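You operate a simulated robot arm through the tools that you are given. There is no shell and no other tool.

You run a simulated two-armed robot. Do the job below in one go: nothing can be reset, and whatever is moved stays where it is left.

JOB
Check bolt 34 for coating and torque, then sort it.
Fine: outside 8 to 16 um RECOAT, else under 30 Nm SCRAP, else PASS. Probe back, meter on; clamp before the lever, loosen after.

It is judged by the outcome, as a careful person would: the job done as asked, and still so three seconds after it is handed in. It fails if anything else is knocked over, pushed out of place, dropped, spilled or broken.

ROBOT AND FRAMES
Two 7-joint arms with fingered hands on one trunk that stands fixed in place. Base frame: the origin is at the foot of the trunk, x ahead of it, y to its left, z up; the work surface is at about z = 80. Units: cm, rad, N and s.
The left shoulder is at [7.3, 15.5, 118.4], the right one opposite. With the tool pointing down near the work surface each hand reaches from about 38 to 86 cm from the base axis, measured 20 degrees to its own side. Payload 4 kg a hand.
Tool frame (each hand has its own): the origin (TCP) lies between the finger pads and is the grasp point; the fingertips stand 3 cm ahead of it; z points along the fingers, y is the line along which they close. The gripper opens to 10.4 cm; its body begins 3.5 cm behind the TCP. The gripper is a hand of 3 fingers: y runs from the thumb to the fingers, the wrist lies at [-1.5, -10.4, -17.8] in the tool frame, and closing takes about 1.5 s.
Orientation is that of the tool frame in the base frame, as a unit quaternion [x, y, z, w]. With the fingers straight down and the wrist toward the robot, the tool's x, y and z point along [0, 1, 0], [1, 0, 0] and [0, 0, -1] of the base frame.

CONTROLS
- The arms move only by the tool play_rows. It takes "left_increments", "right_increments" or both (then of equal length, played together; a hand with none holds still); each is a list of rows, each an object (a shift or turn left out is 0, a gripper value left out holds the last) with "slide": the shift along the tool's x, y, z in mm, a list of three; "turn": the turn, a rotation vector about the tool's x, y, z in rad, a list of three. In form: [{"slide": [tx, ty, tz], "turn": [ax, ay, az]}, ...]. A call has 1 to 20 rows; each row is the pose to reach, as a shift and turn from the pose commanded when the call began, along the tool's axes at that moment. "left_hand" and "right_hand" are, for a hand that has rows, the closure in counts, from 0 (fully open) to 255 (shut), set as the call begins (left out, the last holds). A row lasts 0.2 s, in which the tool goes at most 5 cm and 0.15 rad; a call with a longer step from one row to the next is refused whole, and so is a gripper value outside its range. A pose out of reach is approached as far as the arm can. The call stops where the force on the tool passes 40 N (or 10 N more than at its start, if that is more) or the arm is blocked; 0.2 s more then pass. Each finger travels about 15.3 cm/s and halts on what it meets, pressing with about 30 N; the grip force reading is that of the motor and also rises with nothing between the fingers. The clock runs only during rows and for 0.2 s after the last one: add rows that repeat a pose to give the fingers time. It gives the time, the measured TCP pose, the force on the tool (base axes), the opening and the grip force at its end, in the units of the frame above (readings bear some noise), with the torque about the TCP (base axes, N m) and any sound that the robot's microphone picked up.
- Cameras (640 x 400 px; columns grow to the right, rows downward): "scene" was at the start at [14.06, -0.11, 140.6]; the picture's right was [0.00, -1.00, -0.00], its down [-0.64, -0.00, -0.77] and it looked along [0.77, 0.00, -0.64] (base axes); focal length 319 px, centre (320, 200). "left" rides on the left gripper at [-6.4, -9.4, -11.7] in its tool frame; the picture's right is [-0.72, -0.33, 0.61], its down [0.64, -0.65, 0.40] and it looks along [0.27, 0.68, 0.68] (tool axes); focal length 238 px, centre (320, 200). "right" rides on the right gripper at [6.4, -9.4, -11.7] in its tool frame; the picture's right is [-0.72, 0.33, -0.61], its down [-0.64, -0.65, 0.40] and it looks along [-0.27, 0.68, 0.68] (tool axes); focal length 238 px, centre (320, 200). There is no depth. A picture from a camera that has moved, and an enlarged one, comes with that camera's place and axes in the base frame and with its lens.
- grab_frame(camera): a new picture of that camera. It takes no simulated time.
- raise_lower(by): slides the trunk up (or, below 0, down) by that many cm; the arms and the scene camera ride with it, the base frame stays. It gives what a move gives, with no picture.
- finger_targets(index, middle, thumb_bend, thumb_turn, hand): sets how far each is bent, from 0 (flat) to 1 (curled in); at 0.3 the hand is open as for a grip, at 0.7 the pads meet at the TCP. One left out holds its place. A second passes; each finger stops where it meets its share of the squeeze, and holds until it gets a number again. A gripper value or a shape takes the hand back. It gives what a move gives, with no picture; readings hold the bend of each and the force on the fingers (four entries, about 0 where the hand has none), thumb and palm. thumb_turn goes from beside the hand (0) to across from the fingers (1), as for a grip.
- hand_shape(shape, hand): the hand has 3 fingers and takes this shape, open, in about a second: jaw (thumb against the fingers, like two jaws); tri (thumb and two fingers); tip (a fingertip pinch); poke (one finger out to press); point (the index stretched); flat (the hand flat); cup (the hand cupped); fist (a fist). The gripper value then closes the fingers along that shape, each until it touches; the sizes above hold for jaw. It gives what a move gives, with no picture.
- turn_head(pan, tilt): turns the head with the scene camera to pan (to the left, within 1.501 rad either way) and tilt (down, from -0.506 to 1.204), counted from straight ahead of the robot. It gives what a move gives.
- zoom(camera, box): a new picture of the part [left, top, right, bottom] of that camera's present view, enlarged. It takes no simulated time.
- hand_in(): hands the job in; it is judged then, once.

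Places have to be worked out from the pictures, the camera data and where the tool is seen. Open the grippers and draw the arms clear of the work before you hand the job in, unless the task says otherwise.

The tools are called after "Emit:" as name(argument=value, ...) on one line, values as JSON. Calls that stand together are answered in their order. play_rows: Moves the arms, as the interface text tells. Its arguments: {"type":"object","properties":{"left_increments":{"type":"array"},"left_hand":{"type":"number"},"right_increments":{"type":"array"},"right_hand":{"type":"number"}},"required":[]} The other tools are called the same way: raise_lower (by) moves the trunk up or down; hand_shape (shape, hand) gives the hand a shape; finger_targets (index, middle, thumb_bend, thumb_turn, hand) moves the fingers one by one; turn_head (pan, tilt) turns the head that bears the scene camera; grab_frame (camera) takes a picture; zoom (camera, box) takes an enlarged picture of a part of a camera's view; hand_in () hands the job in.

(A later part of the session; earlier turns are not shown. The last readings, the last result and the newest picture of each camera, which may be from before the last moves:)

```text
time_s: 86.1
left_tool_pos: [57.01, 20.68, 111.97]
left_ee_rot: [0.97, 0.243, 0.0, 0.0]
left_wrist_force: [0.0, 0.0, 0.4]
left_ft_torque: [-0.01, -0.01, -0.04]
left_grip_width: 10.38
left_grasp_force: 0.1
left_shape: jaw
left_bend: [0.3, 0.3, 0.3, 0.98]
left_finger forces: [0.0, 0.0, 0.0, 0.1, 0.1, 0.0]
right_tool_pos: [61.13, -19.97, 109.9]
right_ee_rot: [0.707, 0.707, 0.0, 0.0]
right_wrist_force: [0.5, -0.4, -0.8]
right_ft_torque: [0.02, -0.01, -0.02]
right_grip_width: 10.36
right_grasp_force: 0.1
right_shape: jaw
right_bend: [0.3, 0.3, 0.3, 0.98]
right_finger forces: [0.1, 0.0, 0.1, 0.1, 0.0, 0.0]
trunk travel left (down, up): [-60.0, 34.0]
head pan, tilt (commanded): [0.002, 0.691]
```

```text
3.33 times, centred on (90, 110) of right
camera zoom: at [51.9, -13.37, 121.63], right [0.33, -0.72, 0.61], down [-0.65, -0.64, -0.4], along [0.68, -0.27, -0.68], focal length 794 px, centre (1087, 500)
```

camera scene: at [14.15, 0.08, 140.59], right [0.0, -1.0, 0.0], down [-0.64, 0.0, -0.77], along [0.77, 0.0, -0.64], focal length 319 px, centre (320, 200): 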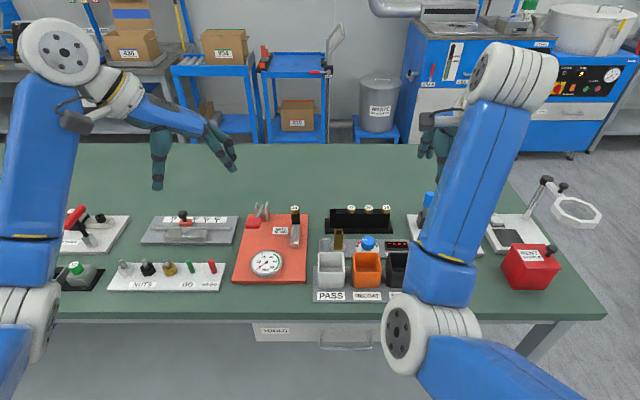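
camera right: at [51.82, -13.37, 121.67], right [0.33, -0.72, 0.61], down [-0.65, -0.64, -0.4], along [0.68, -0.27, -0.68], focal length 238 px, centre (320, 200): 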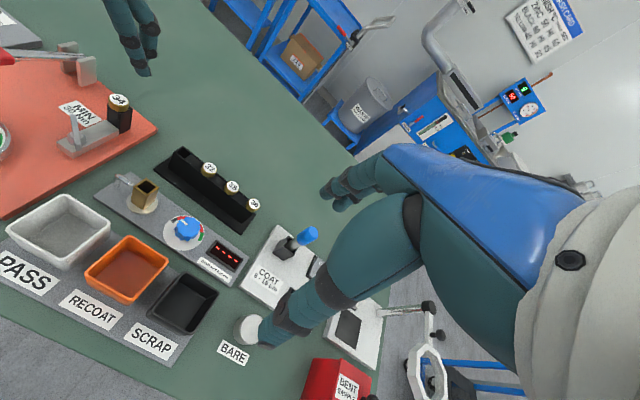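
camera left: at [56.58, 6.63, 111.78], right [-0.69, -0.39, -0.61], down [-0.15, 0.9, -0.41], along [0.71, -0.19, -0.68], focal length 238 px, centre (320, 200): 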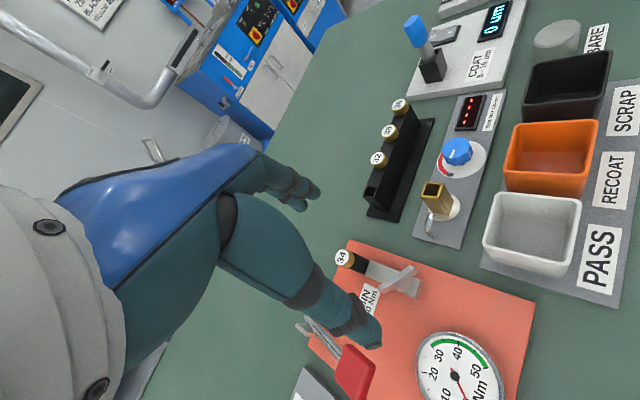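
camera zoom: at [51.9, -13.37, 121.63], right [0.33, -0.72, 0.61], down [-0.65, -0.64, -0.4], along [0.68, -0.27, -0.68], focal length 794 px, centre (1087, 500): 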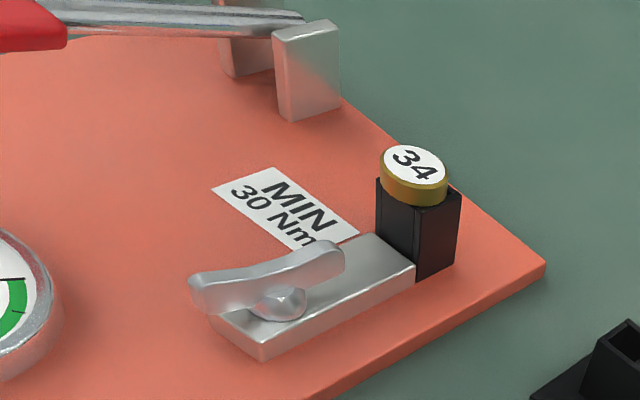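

The wing is now about 8° past in-line with the bar. I'll bring the right hand over it, yawed ~81° counter-clockwise so it can turn the wing further clockwise.

Emit:
play_rows(right_increments=[{"slide": [22, 6, 5], "turn": [0, 0, -0.118]}, {"slide": [44, 12, 10], "turn": [0, 0, -0.236]}, {"slide": [66, 18, 15], "turn": [0, 0, -0.354]}, {"slide": [88, 24, 20], "turn": [0, 0, -0.472]}, {"slide": [110, 30, 25], "turn": [0, 0, -0.59]}, {"slide": [132, 36, 30], "turn": [0, 0, -0.708]}, {"slide": [154, 42, 35], "turn": [0, 0, -0.826]}, {"slide": [176, 48, 45], "turn": [0, 0, -0.944]}, {"slide": [198, 54, 55], "turn": [0, 0, -1.062]}, {"slide": [220, 60, 70], "turn": [0, 0, -1.18]}, {"slide": [242, 65, 85], "turn": [0, 0, -1.298]}, {"slide": [263, 69, 97], "turn": [0, 0, -1.41]}, {"slide": [263, 69, 97], "turn": [0, 0, -1.41]}], right_hand=155)

Emit:
grab_frame(camera="right")

Emit:
grab_frame(camera="scene")

```text
time_s: 88.9
left_tool_pos: [57.01, 20.76, 111.89]
left_ee_rot: [0.97, 0.243, 0.0, 0.001]
left_wrist_force: [-0.2, 0.3, -0.2]
left_ft_torque: [0.0, -0.01, 0.01]
left_grip_width: 10.39
left_grasp_force: 0.0
left_shape: jaw
left_bend: [0.3, 0.3, 0.3, 0.98]
left_finger forces: [0.0, 0.0, 0.0, 0.0, 0.0, 0.1]
right_tool_pos: [68.25, 6.27, 100.19]
right_ee_rot: [0.079, 0.997, 0.0, 0.001]
right_wrist_force: [0.3, -0.5, -0.6]
right_ft_torque: [-0.04, 0.03, 0.0]
right_grip_width: 4.13
right_grasp_force: 0.0
right_shape: jaw
right_bend: [0.74, 0.49, 0.72, 1.0]
right_finger forces: [0.1, 0.1, 0.0, 0.1, 0.0, 0.0]
trunk travel left (down, up): [-60.0, 34.0]
head pan, tilt (commanded): [0.002, 0.691]
```

```text
taken
camera right: at [60.54, -1.93, 111.98], right [0.76, 0.21, 0.61], down [0.53, -0.75, -0.4], along [0.37, 0.63, -0.68], focal length 238 px, centre (320, 200)
```

right: 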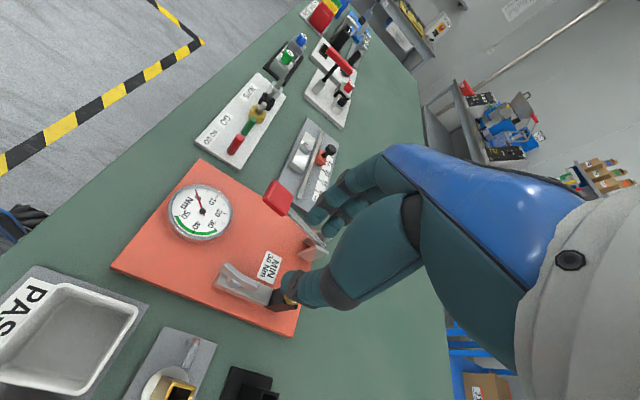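

```text
taken
camera scene: at [14.14, 0.14, 140.59], right [0.0, -1.0, 0.0], down [-0.64, 0.0, -0.77], along [0.77, 0.0, -0.64], focal length 319 px, centre (320, 200)
```

scene: 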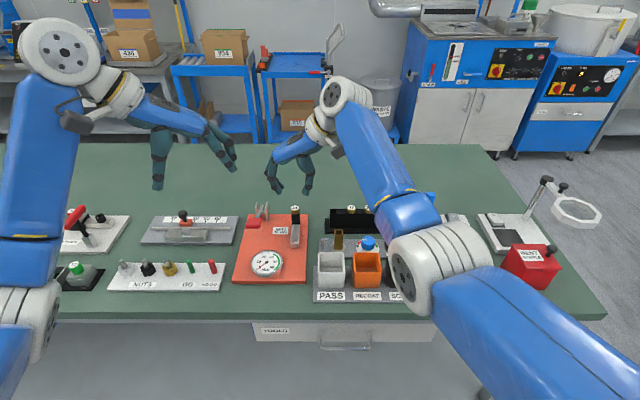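

Zooming on the wing from the right hand to align the grip.

Emit:
zoom(camera="right", box=[190, 230, 330, 340])

Emit:
zoom(camera="scene", box=[255, 150, 335, 250])

```text
3.64 times, centred on (260, 285) of right
camera zoom: at [60.54, -1.93, 111.98], right [0.76, 0.21, 0.61], down [0.53, -0.75, -0.4], along [0.37, 0.63, -0.68], focal length 867 px, centre (538, -109)
```

zoom: 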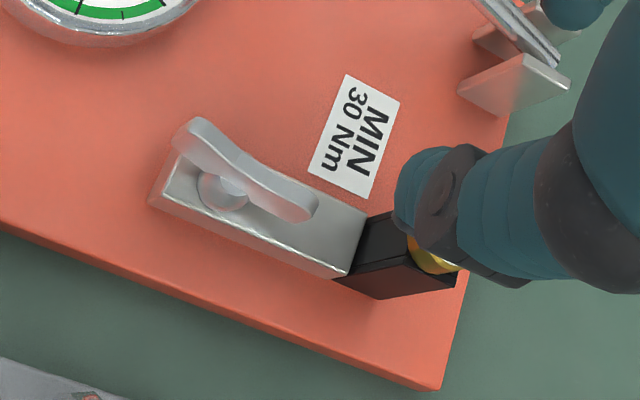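

```text
4.00 times, centred on (295, 200) of scene
camera zoom: at [14.14, 0.14, 140.59], right [0.0, -1.0, 0.0], down [-0.64, 0.0, -0.77], along [0.77, 0.0, -0.64], focal length 1277 px, centre (420, 200)
```

zoom: 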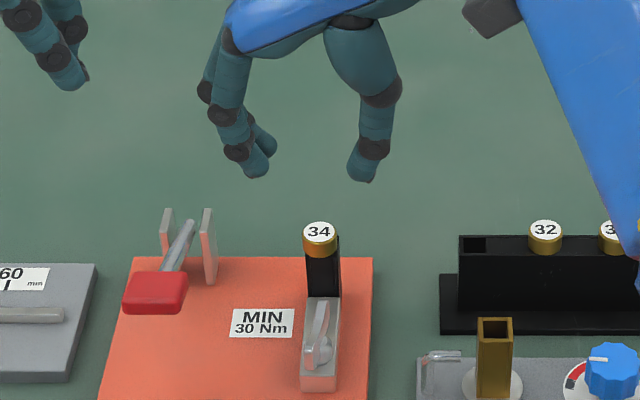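

Aligned within 1–2 mm. Lowering the right hand around the wing in two stages.

Emit:
play_rows(right_increments=[{"slide": [1, 0.5, 30]}, {"slide": [1, 0.5, 60]}, {"slide": [1, 0.5, 85]}, {"slide": [1, 0.5, 100]}, {"slide": [1, 0.5, 100]}])

Emit:
zoom(camera="right", box=[220, 170, 380, 320])

Emit:
zoom(camera="left", box=[320, 170, 440, 280])

Emit:
zoom(camera="scene", box=[255, 170, 335, 260])

```text
time_s: 90.1
left_tool_pos: [56.96, 20.66, 111.9]
left_ee_rot: [0.97, 0.243, 0.0, 0.001]
left_wrist_force: [-1.1, 0.8, 0.4]
left_ft_torque: [-0.01, 0.01, 0.04]
left_grip_width: 10.38
left_grasp_force: 0.0
left_shape: jaw
left_bend: [0.3, 0.3, 0.3, 0.98]
left_finger forces: [0.0, 0.1, 0.1, 0.1, 0.1, 0.0]
right_tool_pos: [68.18, 6.44, 90.14]
right_ee_rot: [0.081, 0.997, 0.0, 0.0]
right_wrist_force: [-1.3, -0.5, 0.4]
right_ft_torque: [-0.01, 0.05, 0.02]
right_grip_width: 4.13
right_grasp_force: 0.0
right_shape: jaw
right_bend: [0.74, 0.49, 0.72, 1.0]
right_finger forces: [0.0, 0.0, 0.0, 0.1, 0.0, 0.1]
trunk travel left (down, up): [-60.0, 34.0]
head pan, tilt (commanded): [0.002, 0.691]
```

```text
2.67 times, centred on (300, 245) of right
camera zoom: at [60.51, -1.64, 101.87], right [0.76, 0.21, 0.61], down [0.53, -0.75, -0.4], along [0.37, 0.63, -0.68], focal length 636 px, centre (373, 80)
```

zoom: 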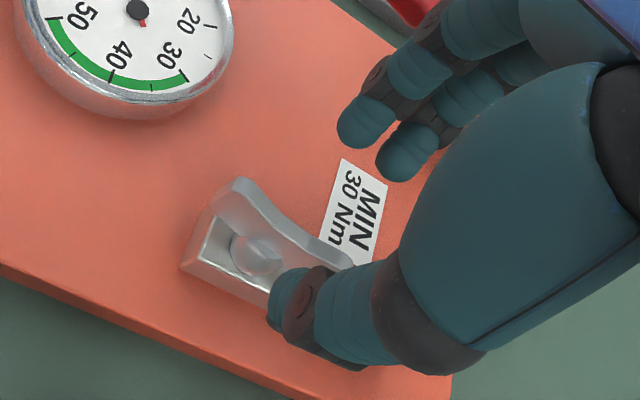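

```text
3.64 times, centred on (380, 225) of left
camera zoom: at [46.97, 25.9, 123.55], right [-0.79, -0.05, -0.61], down [0.26, 0.88, -0.41], along [0.56, -0.48, -0.68], focal length 867 px, centre (102, 109)
```

zoom: 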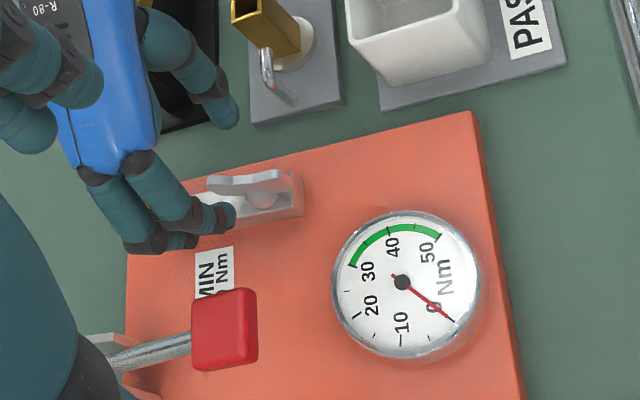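

```text
4.44 times, centred on (295, 215) of scene
camera zoom: at [14.15, 0.12, 140.59], right [0.0, -1.0, 0.0], down [-0.64, 0.0, -0.77], along [0.77, 0.0, -0.64], focal length 1419 px, centre (431, 133)
```

zoom: 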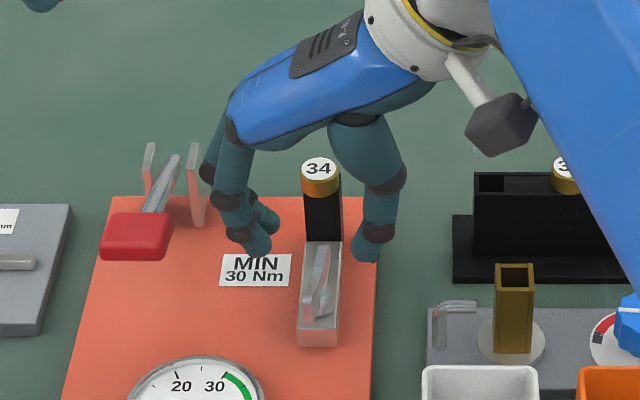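

Wing is centred between the right hand's fingers. Lowering the last 2.1 cm and closing.

Emit:
play_rows(right_increments=[{"slide": [0, 0, 8]}, {"slide": [0, 0, 15]}, {"slide": [0, 0, 21]}, {"slide": [0, 0, 21]}])

Emit:
play_rows(right_increments=[{"slide": [0, 0, 0]}, {"slide": [0, 0, 0]}, {"slide": [0, 0, 0]}, {"slide": [0, 0, 0]}, {"slide": [0, 0, 0]}, {"slide": [0, 0, 0]}], right_hand=255)

Emit:
zoom(camera="right", box=[220, 170, 380, 320])

Emit:
zoom(camera="left", box=[320, 170, 440, 280])

```text
time_s: 91.1
left_tool_pos: [56.96, 20.6, 111.93]
left_ee_rot: [0.97, 0.244, 0.0, 0.0]
left_wrist_force: [0.3, 0.2, -0.1]
left_ft_torque: [-0.03, 0.07, -0.01]
left_grip_width: 10.4
left_grasp_force: 0.2
left_shape: jaw
left_bend: [0.3, 0.3, 0.3, 0.98]
left_finger forces: [0.0, 0.0, 0.0, 0.1, 0.0, 0.0]
right_tool_pos: [68.37, 6.49, 88.08]
right_ee_rot: [0.08, 0.997, 0.001, 0.0]
right_wrist_force: [-1.2, 0.4, 0.7]
right_ft_torque: [0.02, 0.01, 0.01]
right_grip_width: 4.12
right_grasp_force: 0.0
right_shape: jaw
right_bend: [0.74, 0.49, 0.72, 1.0]
right_finger forces: [0.0, 0.0, 0.0, 0.0, 0.0, 0.1]
trunk travel left (down, up): [-60.0, 34.0]
head pan, tilt (commanded): [0.002, 0.691]
```

```text
time_s: 92.5
left_tool_pos: [57.05, 20.62, 111.97]
left_ee_rot: [0.97, 0.243, 0.0, 0.001]
left_wrist_force: [-0.1, -1.7, 0.5]
left_ft_torque: [0.0, 0.04, -0.02]
left_grip_width: 10.42
left_grasp_force: 0.0
left_shape: jaw
left_bend: [0.3, 0.3, 0.3, 0.98]
left_finger forces: [0.0, 0.0, 0.1, 0.0, 0.0, 0.0]
right_tool_pos: [68.35, 6.41, 88.01]
right_ee_rot: [0.08, 0.997, 0.0, 0.0]
right_wrist_force: [-0.8, 1.5, -1.4]
right_ft_torque: [0.03, 0.03, 0.02]
right_grip_width: 0.03
right_grasp_force: 30.6
right_shape: jaw
right_bend: [0.7, 0.7, 0.71, 1.0]
right_finger forces: [18.4, 9.3, 0.1, 0.0, 26.5, 0.1]
trunk travel left (down, up): [-60.0, 34.0]
head pan, tilt (commanded): [0.002, 0.691]
```

```text
2.67 times, centred on (300, 245) of right
camera zoom: at [60.57, -1.7, 99.81], right [0.76, 0.21, 0.61], down [0.53, -0.75, -0.4], along [0.37, 0.63, -0.68], focal length 636 px, centre (373, 80)
```

zoom: 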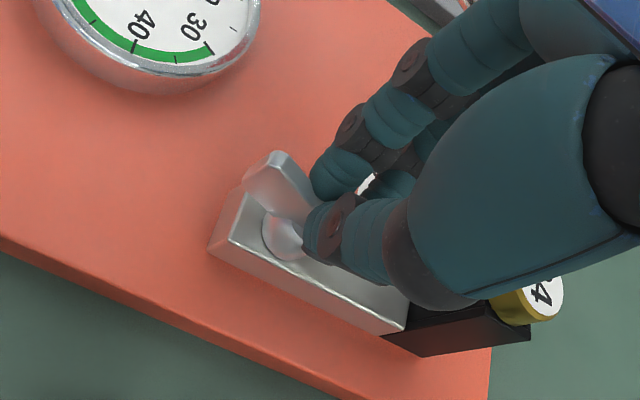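

```text
3.64 times, centred on (380, 225) of left
camera zoom: at [46.99, 25.91, 123.53], right [-0.79, -0.05, -0.61], down [0.26, 0.88, -0.41], along [0.56, -0.48, -0.68], focal length 867 px, centre (102, 109)
```

zoom: 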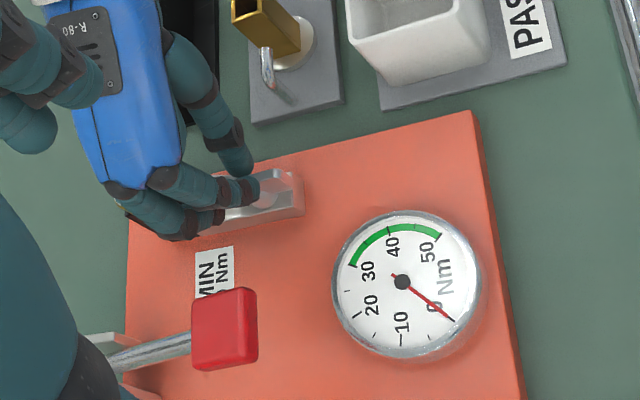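

Gripped. Now turning clockwise 0.3 rad with the right hand, watching for a stop.

Emit:
play_rows(right_increments=[{"turn": [0, 0, 0.08]}, {"turn": [0, 0, 0.16]}, {"turn": [0, 0, 0.24]}, {"turn": [0, 0, 0.3]}, {"turn": [0, 0, 0.3]}])

Emit:
zoom(camera="right", box=[220, 170, 380, 320])

Emit:
zoom(camera="left", box=[320, 170, 440, 280])

```text
time_s: 93.7
left_tool_pos: [57.12, 20.63, 111.95]
left_ee_rot: [0.97, 0.242, 0.0, 0.0]
left_wrist_force: [0.8, 0.0, 0.3]
left_ft_torque: [-0.03, 0.01, 0.01]
left_grip_width: 10.38
left_grasp_force: 0.1
left_shape: jaw
left_bend: [0.3, 0.3, 0.3, 0.98]
left_finger forces: [0.0, 0.0, 0.0, 0.1, 0.1, 0.0]
right_tool_pos: [68.17, 6.44, 88.02]
right_ee_rot: [0.23, 0.973, -0.001, -0.001]
right_wrist_force: [2.6, 0.0, -2.5]
right_ft_torque: [0.05, -0.04, 0.03]
right_grip_width: 0.07
right_grasp_force: 29.5
right_shape: jaw
right_bend: [0.7, 0.69, 0.71, 1.0]
right_finger forces: [17.9, 10.9, 0.0, 0.1, 27.5, 0.0]
trunk travel left (down, up): [-60.0, 34.0]
head pan, tilt (commanded): [0.002, 0.691]
```

```text
2.67 times, centred on (300, 245) of right
camera zoom: at [58.42, 0.99, 99.8], right [0.79, -0.03, 0.61], down [0.28, -0.87, -0.4], along [0.55, 0.49, -0.68], focal length 636 px, centre (373, 80)
```

zoom: 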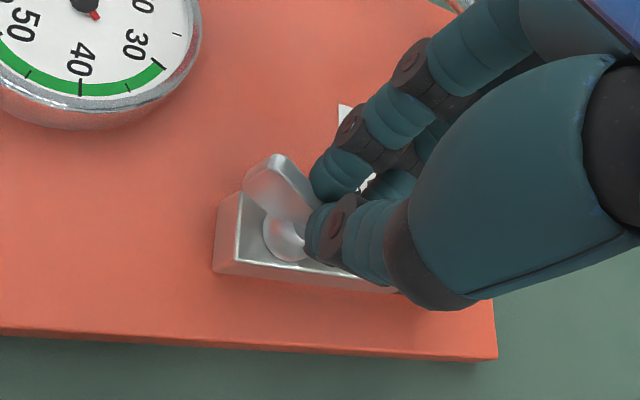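

```text
3.64 times, centred on (380, 225) of left
camera zoom: at [47.05, 25.89, 123.52], right [-0.79, -0.05, -0.61], down [0.26, 0.88, -0.41], along [0.56, -0.48, -0.68], focal length 867 px, centre (102, 109)
```

zoom: 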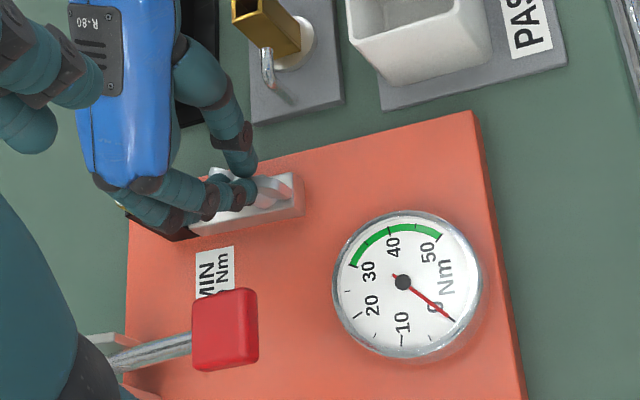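

Still turning freely (about 80° total). Continuing another 0.4 rad clockwise.

Emit:
play_rows(right_increments=[{"turn": [0, 0, 0.08]}, {"turn": [0, 0, 0.16]}, {"turn": [0, 0, 0.24]}, {"turn": [0, 0, 0.32]}, {"turn": [0, 0, 0.4]}, {"turn": [0, 0, 0.4]}])

Emit:
zoom(camera="right", box=[220, 170, 380, 320])

Emit:
zoom(camera="left", box=[320, 170, 440, 280])

```text
time_s: 95.1
left_tool_pos: [57.12, 20.63, 111.77]
left_ee_rot: [0.97, 0.244, -0.001, 0.0]
left_wrist_force: [0.2, -0.2, -0.6]
left_ft_torque: [-0.03, 0.03, 0.0]
left_grip_width: 10.42
left_grasp_force: 0.1
left_shape: jaw
left_bend: [0.3, 0.3, 0.3, 0.98]
left_finger forces: [0.0, 0.0, 0.1, 0.1, 0.1, 0.0]
right_tool_pos: [68.21, 6.36, 88.11]
right_ee_rot: [0.418, 0.908, -0.001, 0.0]
right_wrist_force: [3.0, -0.1, -2.3]
right_ft_torque: [0.02, -0.07, 0.03]
right_grip_width: 0.06
right_grasp_force: 30.3
right_shape: jaw
right_bend: [0.7, 0.69, 0.71, 1.0]
right_finger forces: [17.8, 11.3, 0.0, 0.0, 26.8, 0.0]
trunk travel left (down, up): [-60.0, 34.0]
head pan, tilt (commanded): [0.002, 0.691]
```

```text
2.67 times, centred on (300, 245) of right
camera zoom: at [57.01, 5.27, 99.8], right [0.72, -0.33, 0.61], down [-0.08, -0.91, -0.4], along [0.69, 0.24, -0.68], focal length 636 px, centre (373, 80)
```

zoom: 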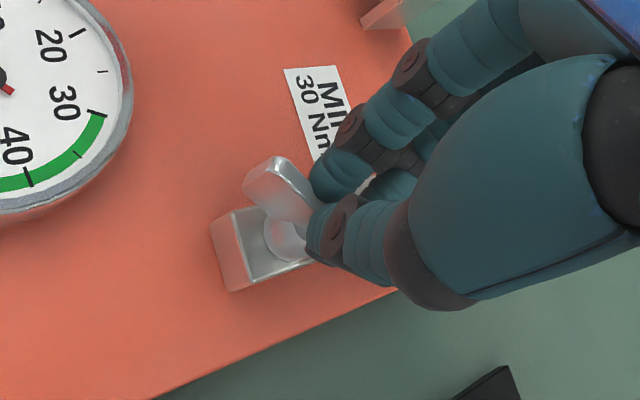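

```text
3.64 times, centred on (380, 225) of left
camera zoom: at [47.08, 25.88, 123.5], right [-0.79, -0.05, -0.61], down [0.26, 0.88, -0.41], along [0.56, -0.48, -0.68], focal length 867 px, centre (102, 109)
```

zoom: 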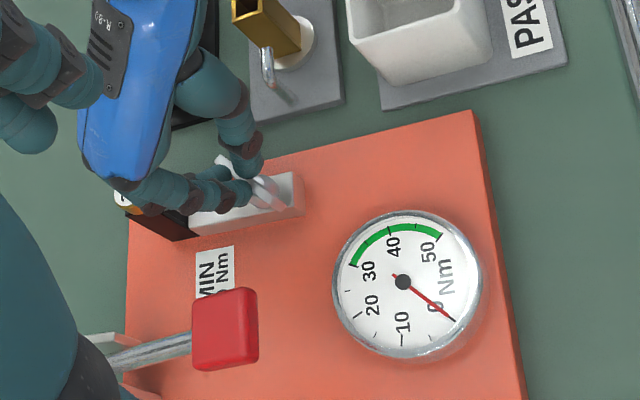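

Still free at ~102°. Continuing another 0.4 rad.

Emit:
play_rows(right_increments=[{"turn": [0, 0, 0.08]}, {"turn": [0, 0, 0.16]}, {"turn": [0, 0, 0.24]}, {"turn": [0, 0, 0.32]}, {"turn": [0, 0, 0.4]}, {"turn": [0, 0, 0.4]}])

Emit:
zoom(camera="right", box=[220, 170, 380, 320])

Emit:
zoom(camera="left", box=[320, 170, 440, 280])

```text
time_s: 96.5
left_tool_pos: [57.14, 20.59, 111.85]
left_ee_rot: [0.97, 0.243, 0.0, 0.0]
left_wrist_force: [0.3, -0.5, 0.6]
left_ft_torque: [-0.01, -0.01, -0.02]
left_grip_width: 10.36
left_grasp_force: 0.1
left_shape: jaw
left_bend: [0.3, 0.3, 0.3, 0.98]
left_finger forces: [0.1, 0.0, 0.0, 0.1, 0.0, 0.1]
right_tool_pos: [68.23, 6.44, 87.98]
right_ee_rot: [0.59, 0.808, 0.0, 0.0]
right_wrist_force: [3.5, -4.2, -1.9]
right_ft_torque: [-0.06, -0.14, 0.05]
right_grip_width: 0.03
right_grasp_force: 30.1
right_shape: jaw
right_bend: [0.7, 0.69, 0.71, 1.0]
right_finger forces: [17.8, 11.8, 0.0, 0.0, 27.2, 0.1]
trunk travel left (down, up): [-60.0, 34.0]
head pan, tilt (commanded): [0.002, 0.691]
```

```text
2.67 times, centred on (300, 245) of right
camera zoom: at [57.38, 9.78, 99.77], right [0.53, -0.59, 0.61], down [-0.43, -0.81, -0.4], along [0.73, -0.05, -0.68], focal length 636 px, centre (373, 80)
```

zoom: 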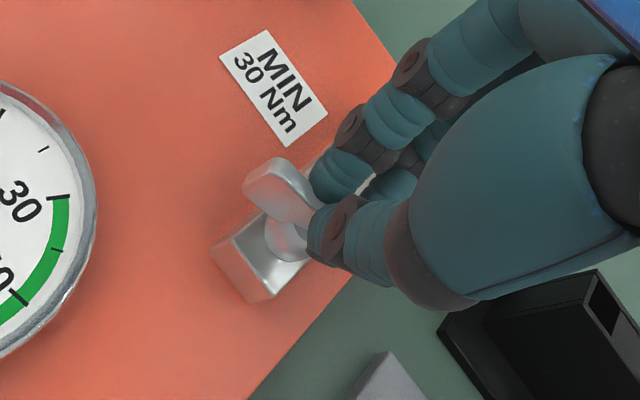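

```text
3.64 times, centred on (380, 225) of left
camera zoom: at [47.06, 25.83, 123.52], right [-0.79, -0.05, -0.61], down [0.26, 0.88, -0.4], along [0.56, -0.48, -0.68], focal length 867 px, centre (102, 109)
```

zoom: 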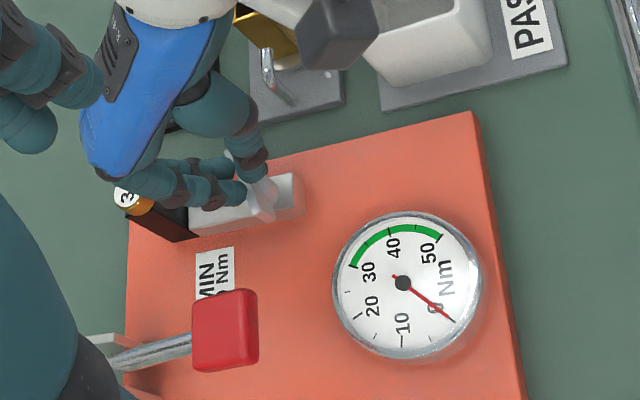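

About 125° turned, force rising only slightly. Continuing another 0.4 rad.

Emit:
play_rows(right_increments=[{"turn": [0, 0, 0.08]}, {"turn": [0, 0, 0.16]}, {"turn": [0, 0, 0.24]}, {"turn": [0, 0, 0.32]}, {"turn": [0, 0, 0.4]}, {"turn": [0, 0, 0.4]}])

Emit:
zoom(camera="right", box=[220, 170, 380, 320])

Emit:
zoom(camera="left", box=[320, 170, 440, 280])

```text
time_s: 97.9
left_tool_pos: [57.06, 20.6, 112.01]
left_ee_rot: [0.97, 0.242, 0.0, 0.0]
left_wrist_force: [-0.2, 0.3, -0.3]
left_ft_torque: [-0.01, -0.01, -0.02]
left_grip_width: 10.4
left_grasp_force: 0.0
left_shape: jaw
left_bend: [0.3, 0.3, 0.3, 0.98]
left_finger forces: [0.1, 0.0, 0.0, 0.0, 0.0, 0.0]
right_tool_pos: [68.21, 6.41, 88.07]
right_ee_rot: [0.738, 0.675, 0.0, 0.0]
right_wrist_force: [4.3, -1.6, 0.3]
right_ft_torque: [-0.02, -0.12, 0.03]
right_grip_width: 0.06
right_grasp_force: 30.3
right_shape: jaw
right_bend: [0.7, 0.69, 0.71, 1.0]
right_finger forces: [18.7, 11.7, 0.0, 0.0, 26.7, 0.0]
trunk travel left (down, up): [-60.0, 34.0]
head pan, tilt (commanded): [0.002, 0.691]
```

```text
2.67 times, centred on (300, 245) of right
camera zoom: at [59.48, 13.76, 99.75], right [0.26, -0.75, 0.61], down [-0.71, -0.58, -0.4], along [0.66, -0.33, -0.68], focal length 636 px, centre (373, 80)
```

zoom: 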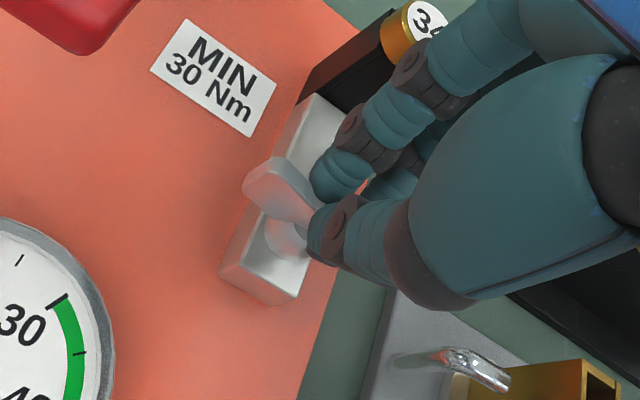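

```text
3.64 times, centred on (380, 225) of left
camera zoom: at [47.05, 25.87, 123.52], right [-0.79, -0.05, -0.61], down [0.26, 0.88, -0.41], along [0.56, -0.48, -0.68], focal length 867 px, centre (102, 109)
```

zoom: 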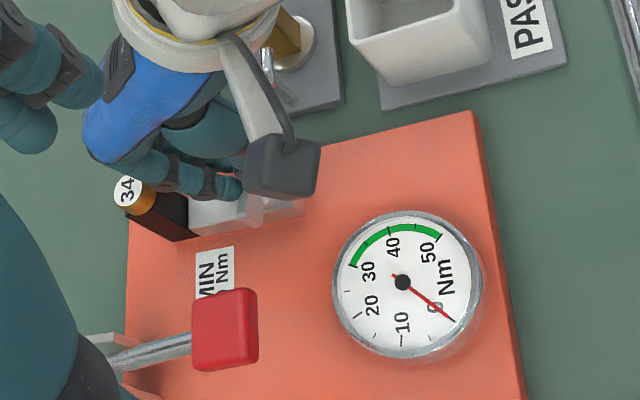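

About 148° turned, still free; the wing is now across the bar. Continuing 0.3 rad more, watching the finger clearance to the bolt head.

Emit:
play_rows(right_increments=[{"turn": [0, 0, 0.08]}, {"turn": [0, 0, 0.16]}, {"turn": [0, 0, 0.24]}, {"turn": [0, 0, 0.3]}, {"turn": [0, 0, 0.3]}])

Emit:
zoom(camera="right", box=[220, 150, 400, 320])

Emit:
zoom(camera="left", box=[320, 170, 440, 280])

```text
time_s: 99.1
left_tool_pos: [56.93, 20.95, 111.95]
left_ee_rot: [0.97, 0.242, 0.0, 0.002]
left_wrist_force: [-0.7, 0.1, -0.4]
left_ft_torque: [0.0, 0.0, -0.02]
left_grip_width: 10.37
left_grasp_force: 0.2
left_shape: jaw
left_bend: [0.3, 0.3, 0.3, 0.98]
left_finger forces: [0.0, 0.1, 0.0, 0.1, 0.0, 0.1]
right_tool_pos: [68.39, 6.19, 88.04]
right_ee_rot: [0.832, 0.554, -0.002, 0.006]
right_wrist_force: [-7.9, 23.4, -1.4]
right_ft_torque: [0.54, 0.2, 0.05]
right_grip_width: 0.04
right_grasp_force: 29.7
right_shape: jaw
right_bend: [0.7, 0.7, 0.7, 1.0]
right_finger forces: [13.5, 6.8, 0.1, 0.1, 35.8, 0.0]
trunk travel left (down, up): [-60.0, 34.0]
head pan, tilt (commanded): [0.002, 0.691]
```

```text
2.35 times, centred on (310, 235) of right
camera zoom: at [62.17, 15.79, 99.66], right [0.02, -0.78, 0.62], down [-0.85, -0.34, -0.4], along [0.53, -0.52, -0.67], focal length 561 px, centre (344, 118)
```

zoom: 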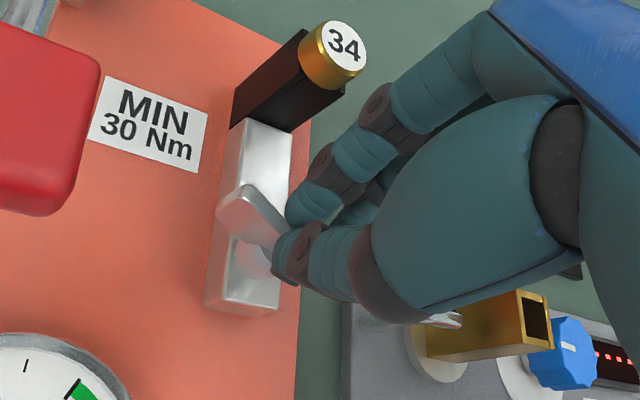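

```text
3.64 times, centred on (380, 225) of left
camera zoom: at [46.88, 26.15, 123.51], right [-0.79, -0.05, -0.61], down [0.26, 0.88, -0.41], along [0.56, -0.48, -0.68], focal length 867 px, centre (102, 109)
```

zoom: 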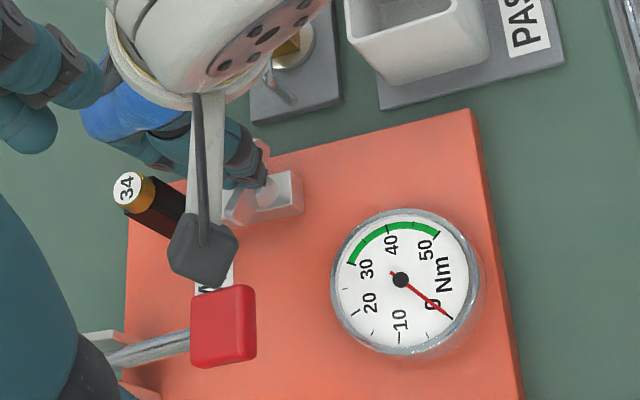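

A clear reaction (23 N) appeared: possibly the end stop. I'll look at the wider picture to make sure nothing else is touching.

Emit:
grab_frame(camera="scene")

Emit:
zoom(camera="scene", box=[180, 130, 380, 280])

Emit:
grab_frame(camera="left")

Emit:
grab_frame(camera="right")

```text
taken
camera scene: at [13.98, 0.9, 140.59], right [0.0, -1.0, 0.01], down [-0.64, -0.01, -0.77], along [0.77, 0.0, -0.64], focal length 319 px, centre (320, 200)
```

scene: 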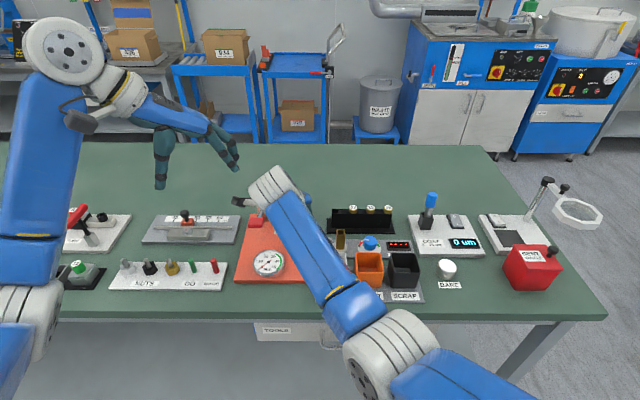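

```text
2.67 times, centred on (280, 205) of scene
camera zoom: at [13.98, 0.9, 140.59], right [0.0, -1.0, 0.01], down [-0.64, -0.01, -0.77], along [0.77, 0.0, -0.64], focal length 852 px, centre (427, 187)
```

zoom: 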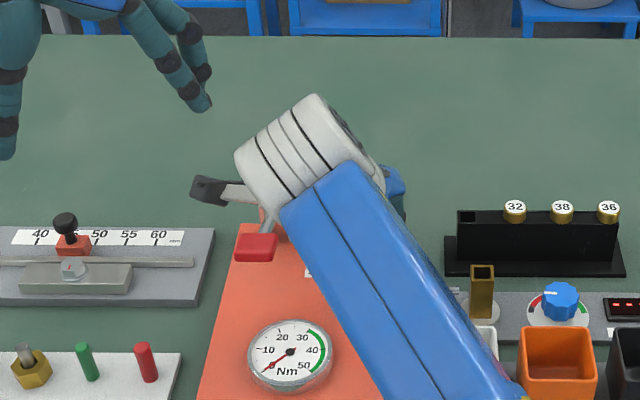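

```text
taken
camera left: at [46.88, 26.15, 123.51], right [-0.79, -0.05, -0.61], down [0.26, 0.88, -0.41], along [0.56, -0.48, -0.68], focal length 238 px, centre (320, 200)
```

left: 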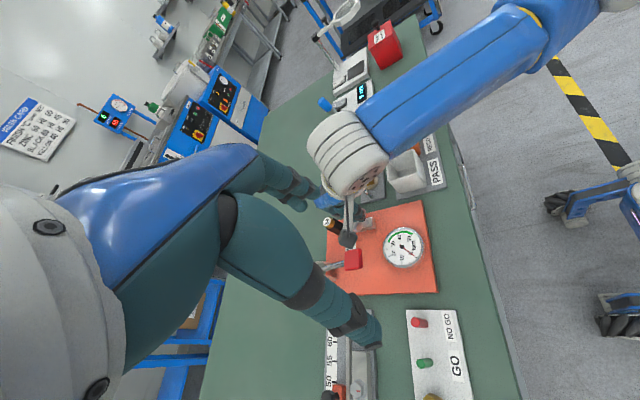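

```text
taken
camera right: at [62.17, 15.79, 99.66], right [0.02, -0.78, 0.62], down [-0.85, -0.34, -0.4], along [0.53, -0.52, -0.67], focal length 238 px, centre (320, 200)
```

right: 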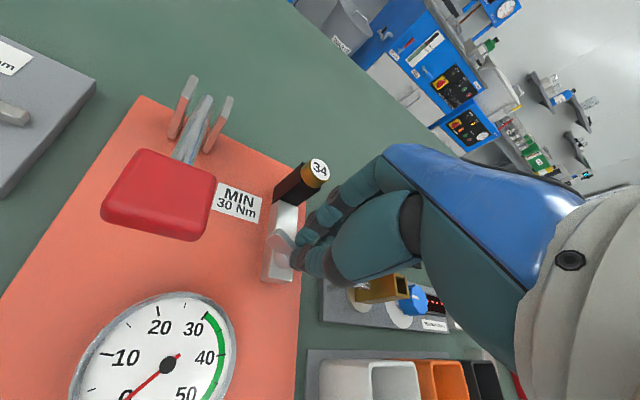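

No other contact is visible. I'll back off 0.1 rad to see how the reaction force changes.

Emit:
play_rows(right_increments=[{"turn": [0, 0, -0.05]}, {"turn": [0, 0, -0.1]}, {"turn": [0, 0, -0.1]}])

Emit:
zoom(camera="right", box=[220, 150, 400, 320])

```text
time_s: 99.9
left_tool_pos: [56.74, 20.67, 112.2]
left_ee_rot: [0.97, 0.244, 0.001, 0.001]
left_wrist_force: [-0.2, 0.5, -0.5]
left_ft_torque: [-0.03, 0.01, -0.02]
left_grip_width: 10.4
left_grasp_force: 0.0
left_shape: jaw
left_bend: [0.3, 0.3, 0.3, 0.98]
left_finger forces: [0.0, 0.1, 0.1, 0.1, 0.1, 0.0]
right_tool_pos: [68.29, 5.87, 88.46]
right_ee_rot: [0.803, 0.595, 0.002, 0.009]
right_wrist_force: [1.7, -7.5, 18.2]
right_ft_torque: [-0.15, -0.08, 0.0]
right_grip_width: 0.01
right_grasp_force: 30.0
right_shape: jaw
right_bend: [0.7, 0.71, 0.72, 1.0]
right_finger forces: [0.1, 0.0, 0.0, 0.0, 0.1, 0.0]
trunk travel left (down, up): [-60.0, 34.0]
head pan, tilt (commanded): [0.002, 0.691]
```

```text
2.35 times, centred on (310, 235) of right
camera zoom: at [61.1, 14.92, 100.06], right [0.09, -0.78, 0.62], down [-0.81, -0.43, -0.41], along [0.58, -0.47, -0.67], focal length 561 px, centre (344, 118)
```

zoom: 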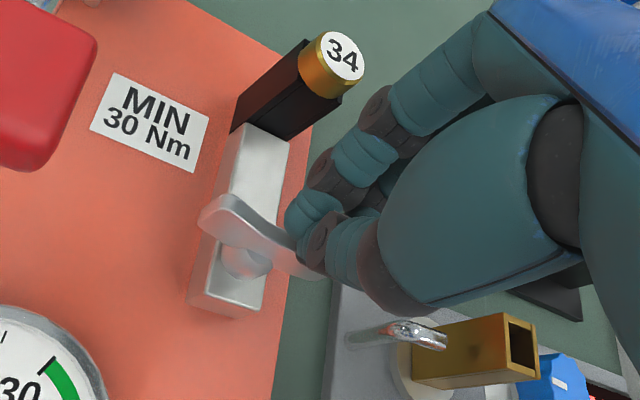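

The fingers slipped off the top of the wing during that. I'll raise the right hand straight up, then look at where the wing ended.

Emit:
play_rows(right_increments=[{"slide": [0, 0, -15]}, {"slide": [0, 0, -40]}, {"slide": [0, 0, -70]}, {"slide": [0, 0, -100]}, {"slide": [0, 0, -120]}, {"slide": [0, 0, -120]}])

Emit:
zoom(camera="right", box=[180, 180, 360, 340])

Emit:
zoom(camera="left", box=[320, 170, 440, 280])

Emit:
zoom(camera="scene", box=[240, 180, 340, 280])

```text
time_s: 101.3
left_tool_pos: [57.04, 20.74, 111.95]
left_ee_rot: [0.97, 0.245, 0.002, 0.0]
left_wrist_force: [9.1, 17.6, 13.7]
left_ft_torque: [-0.72, -0.58, 1.27]
left_grip_width: 10.27
left_grasp_force: 0.0
left_shape: jaw
left_bend: [0.31, 0.3, 0.3, 0.98]
left_finger forces: [0.0, 0.0, 0.0, 0.0, 0.1, 0.0]
right_tool_pos: [68.52, 5.26, 99.8]
right_ee_rot: [0.806, 0.592, -0.003, 0.003]
right_wrist_force: [-10.0, -17.2, -13.5]
right_ft_torque: [0.72, -2.2, 2.31]
right_grip_width: 0.0
right_grasp_force: 30.2
right_shape: jaw
right_bend: [0.7, 0.71, 0.72, 1.0]
right_finger forces: [0.0, 0.0, 0.1, 0.0, 0.0, 0.0]
trunk travel left (down, up): [-60.0, 34.0]
head pan, tilt (commanded): [0.002, 0.691]
```

```text
2.50 times, centred on (270, 260) of right
camera zoom: at [61.54, 14.5, 111.5], right [0.1, -0.78, 0.62], down [-0.82, -0.42, -0.4], along [0.57, -0.47, -0.67], focal length 596 px, centre (445, 50)
```

zoom: 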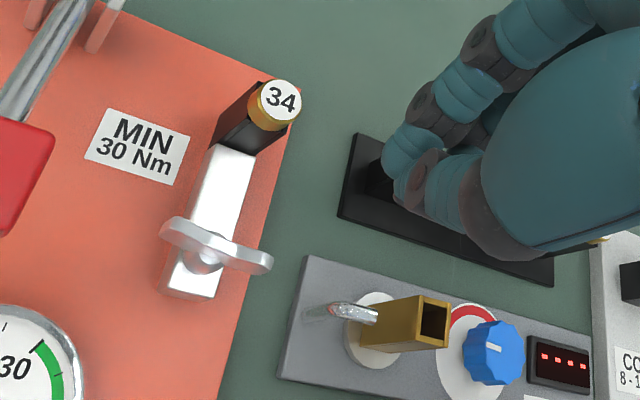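

```text
3.64 times, centred on (380, 225) of left
camera zoom: at [47.0, 25.94, 123.59], right [-0.79, -0.06, -0.62], down [0.25, 0.88, -0.4], along [0.56, -0.48, -0.68], focal length 867 px, centre (102, 109)
```

zoom: 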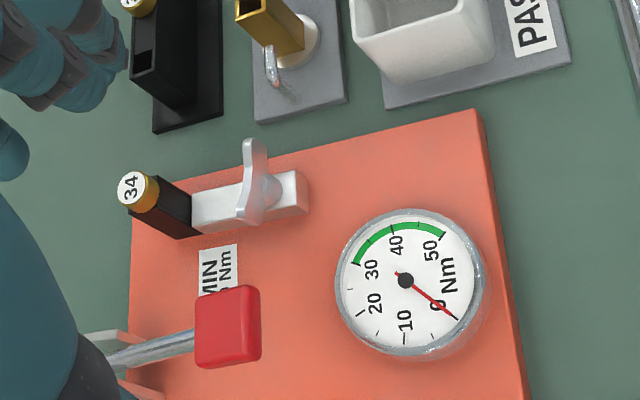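

```text
4.00 times, centred on (290, 230) of scene
camera zoom: at [14.12, 0.17, 140.59], right [0.0, -1.0, 0.0], down [-0.64, 0.0, -0.77], along [0.77, 0.0, -0.64], focal length 1277 px, centre (440, 80)
```

zoom: 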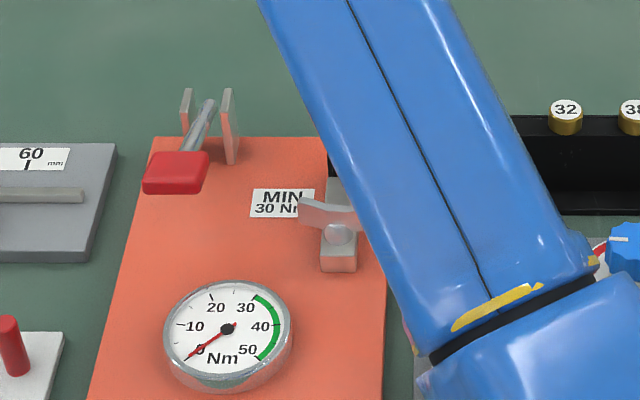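

The arms are pushing on each other (equal and opposite ~22 N), so I'll immediately move the right hand away to the right and the left hand a little back to the left.

Emit:
play_rows(right_increments=[{"slide": [-30, 9, 0]}, {"slide": [-65, 20, 0]}, {"slide": [-100, 31, 0]}, {"slide": [-140, 43, 0], "turn": [0, 0, -0.1]}, {"slide": [-170, 53, -10], "turn": [0, 0, -0.2]}, {"slide": [-200, 62, -20], "turn": [0, 0, -0.3]}, {"slide": [-200, 62, -20], "turn": [0, 0, -0.3]}])

Emit:
grab_frame(camera="scene")

Emit:
grab_frame(camera="left")

```text
time_s: 102.9
left_tool_pos: [56.96, 20.57, 112.01]
left_ee_rot: [0.97, 0.243, 0.001, 0.001]
left_wrist_force: [0.5, 1.0, 0.2]
left_ft_torque: [0.0, -0.01, 0.0]
left_grip_width: 10.37
left_grasp_force: 0.0
left_shape: jaw
left_bend: [0.3, 0.3, 0.3, 0.98]
left_finger forces: [0.1, 0.1, 0.1, 0.1, 0.0, 0.0]
right_tool_pos: [68.34, -14.57, 102.14]
right_ee_rot: [0.702, 0.712, 0.0, 0.0]
right_wrist_force: [-0.1, 0.6, 0.1]
right_ft_torque: [-0.01, 0.02, 0.0]
right_grip_width: 0.0
right_grasp_force: 30.5
right_shape: jaw
right_bend: [0.7, 0.71, 0.72, 1.0]
right_finger forces: [0.0, 0.0, 0.0, 0.0, 0.0, 0.0]
trunk travel left (down, up): [-60.0, 34.0]
head pan, tilt (commanded): [0.002, 0.691]
```

```text
taken
camera scene: at [14.12, 0.04, 140.59], right [0.0, -1.0, 0.0], down [-0.64, 0.0, -0.77], along [0.77, 0.0, -0.64], focal length 319 px, centre (320, 200)
```

scene: 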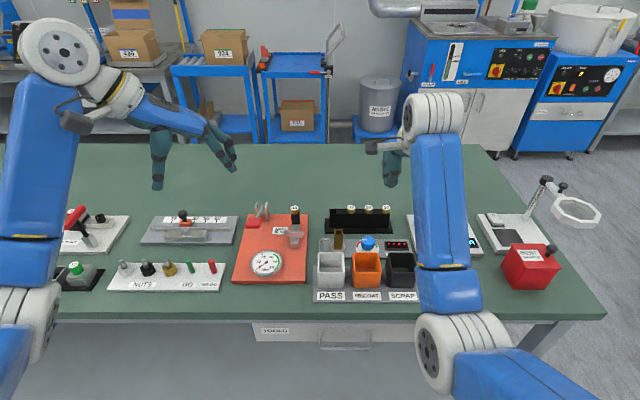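

```text
taken
camera left: at [46.97, 25.86, 123.55], right [-0.79, -0.05, -0.61], down [0.26, 0.88, -0.4], along [0.56, -0.48, -0.68], focal length 238 px, centre (320, 200)
```

left: 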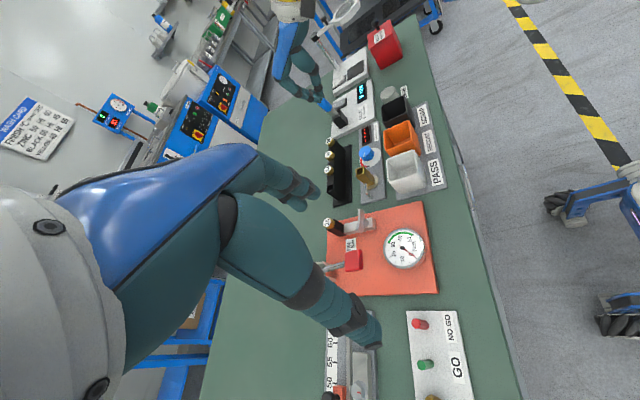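

Arms are separated and nothing has moved on the bench. Let me take detailed looks at the clamp and bolt from three views.

Emit:
zoom(camera="scene", box=[270, 200, 330, 255])

Emit:
zoom(camera="left", box=[310, 200, 400, 270])

Emit:
grab_frame(camera="right")

```text
7.27 times, centred on (300, 228) of scene
camera zoom: at [14.12, 0.04, 140.59], right [0.0, -1.0, 0.0], down [-0.64, 0.0, -0.77], along [0.77, 0.0, -0.64], focal length 2322 px, centre (466, 0)
```

zoom: 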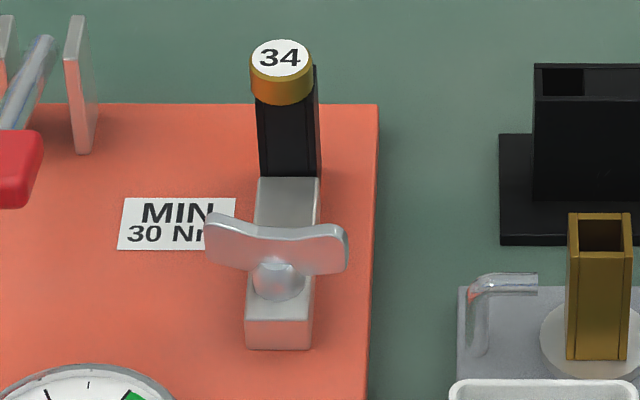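

```text
5.71 times, centred on (355, 235) of left
camera zoom: at [46.97, 25.86, 123.55], right [-0.79, -0.05, -0.61], down [0.26, 0.88, -0.4], along [0.56, -0.48, -0.68], focal length 1362 px, centre (120, 0)
```

zoom: 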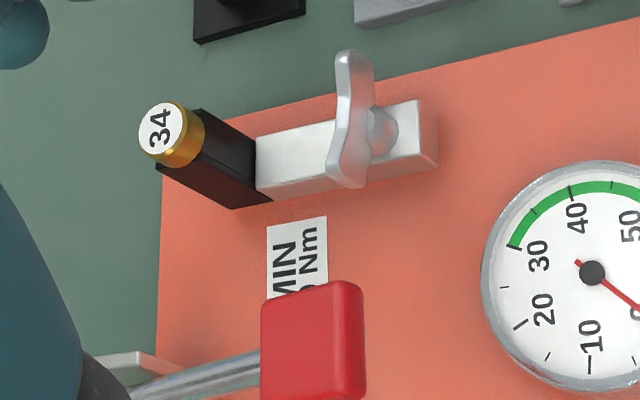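

```text
taken
camera right: at [58.89, -8.24, 113.83], right [0.33, -0.72, 0.61], down [-0.65, -0.65, -0.4], along [0.69, -0.26, -0.68], focal length 238 px, centre (320, 200)
```

right: 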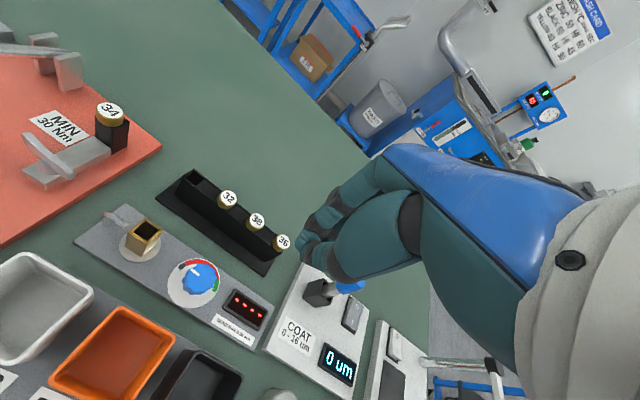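

The butterfly wing is now across the bar (≈150° turned), no stop reached yet. I'll bring the left hand back over it with a fresh wrist angle to keep turning clockwise, and shift the right hand further right out of the way.

Emit:
play_rows(left_increments=[{"slide": [4, 22, 15], "turn": [0, 0, -0.118]}, {"slide": [8, 44, 30], "turn": [0, 0, -0.235]}, {"slide": [12, 66, 45], "turn": [0, 0, -0.353]}, {"slide": [15, 88, 60], "turn": [0, 0, -0.47]}, {"slide": [19, 110, 75], "turn": [0, 0, -0.588]}, {"slide": [23, 132, 90], "turn": [0, 0, -0.705]}, {"slide": [26, 155, 105], "turn": [0, 0, -0.823]}, {"slide": [30, 177.5, 120], "turn": [0, 0, -0.94]}, {"slide": [30, 177.5, 120], "turn": [0, 0, -0.94]}], right_increments=[{"slide": [-10, -10, -10]}, {"slide": [-20, -20, -20]}, {"slide": [-30, -30, -30]}, {"slide": [-40, -40, -40]}, {"slide": [-50, -50, -50]}, {"slide": [-60, -60, -60]}, {"slide": [-70, -70, -70]}, {"slide": [-80, -80, -80]}, {"slide": [-80, -80, -80]}], left_hand=150, right_hand=0)

Emit:
zoom(camera="left", box=[270, 190, 430, 330])

Emit:
zoom(camera="scene", box=[245, 160, 335, 260])

```text
time_s: 104.9
left_tool_pos: [68.06, 6.03, 99.92]
left_ee_rot: [0.754, 0.657, -0.001, 0.0]
left_wrist_force: [-0.4, 0.0, 0.1]
left_ft_torque: [0.01, 0.02, 0.02]
left_grip_width: 4.29
left_grasp_force: 0.1
left_shape: jaw
left_bend: [0.74, 0.48, 0.72, 1.0]
left_finger forces: [0.1, 0.0, 0.0, 0.1, 0.0, 0.0]
right_tool_pos: [60.39, -22.58, 110.0]
right_ee_rot: [0.704, 0.711, 0.0, 0.0]
right_wrist_force: [0.1, 0.9, 0.2]
right_ft_torque: [0.03, 0.01, -0.02]
right_grip_width: 10.35
right_grasp_force: 0.0
right_shape: jaw
right_bend: [0.3, 0.3, 0.3, 0.98]
right_finger forces: [0.0, 0.0, 0.0, 0.0, 0.0, 0.0]
trunk travel left (down, up): [-60.0, 34.0]
head pan, tilt (commanded): [0.002, 0.691]
```

```text
2.86 times, centred on (350, 260) of left
camera zoom: at [57.83, 1.04, 111.52], right [-0.42, -0.67, -0.61], down [-0.56, 0.72, -0.4], along [0.71, 0.17, -0.68], focal length 681 px, centre (234, 29)
```

zoom: 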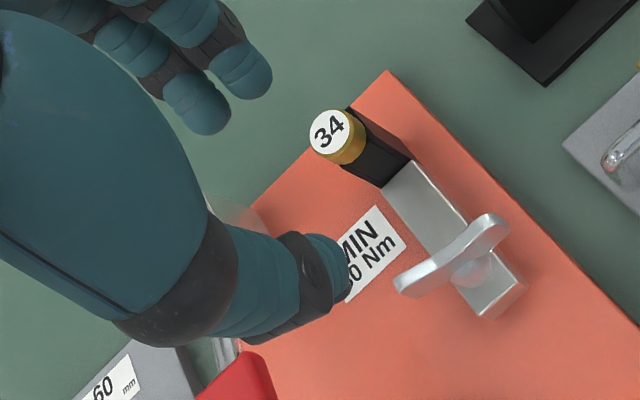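

```text
4.00 times, centred on (290, 210) of scene
camera zoom: at [14.14, -0.09, 140.59], right [0.0, -1.0, 0.0], down [-0.64, 0.0, -0.77], along [0.77, 0.0, -0.64], focal length 1277 px, centre (440, 160)
```

zoom: 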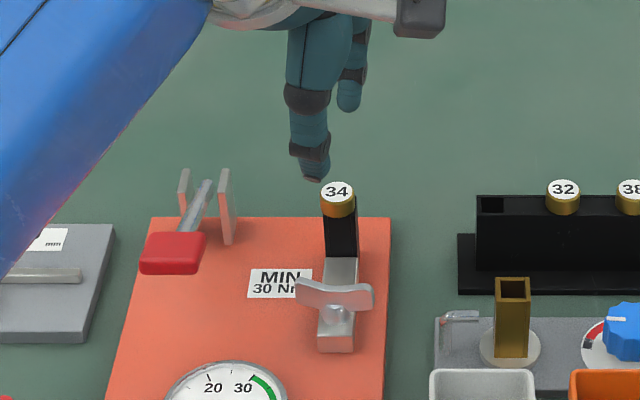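

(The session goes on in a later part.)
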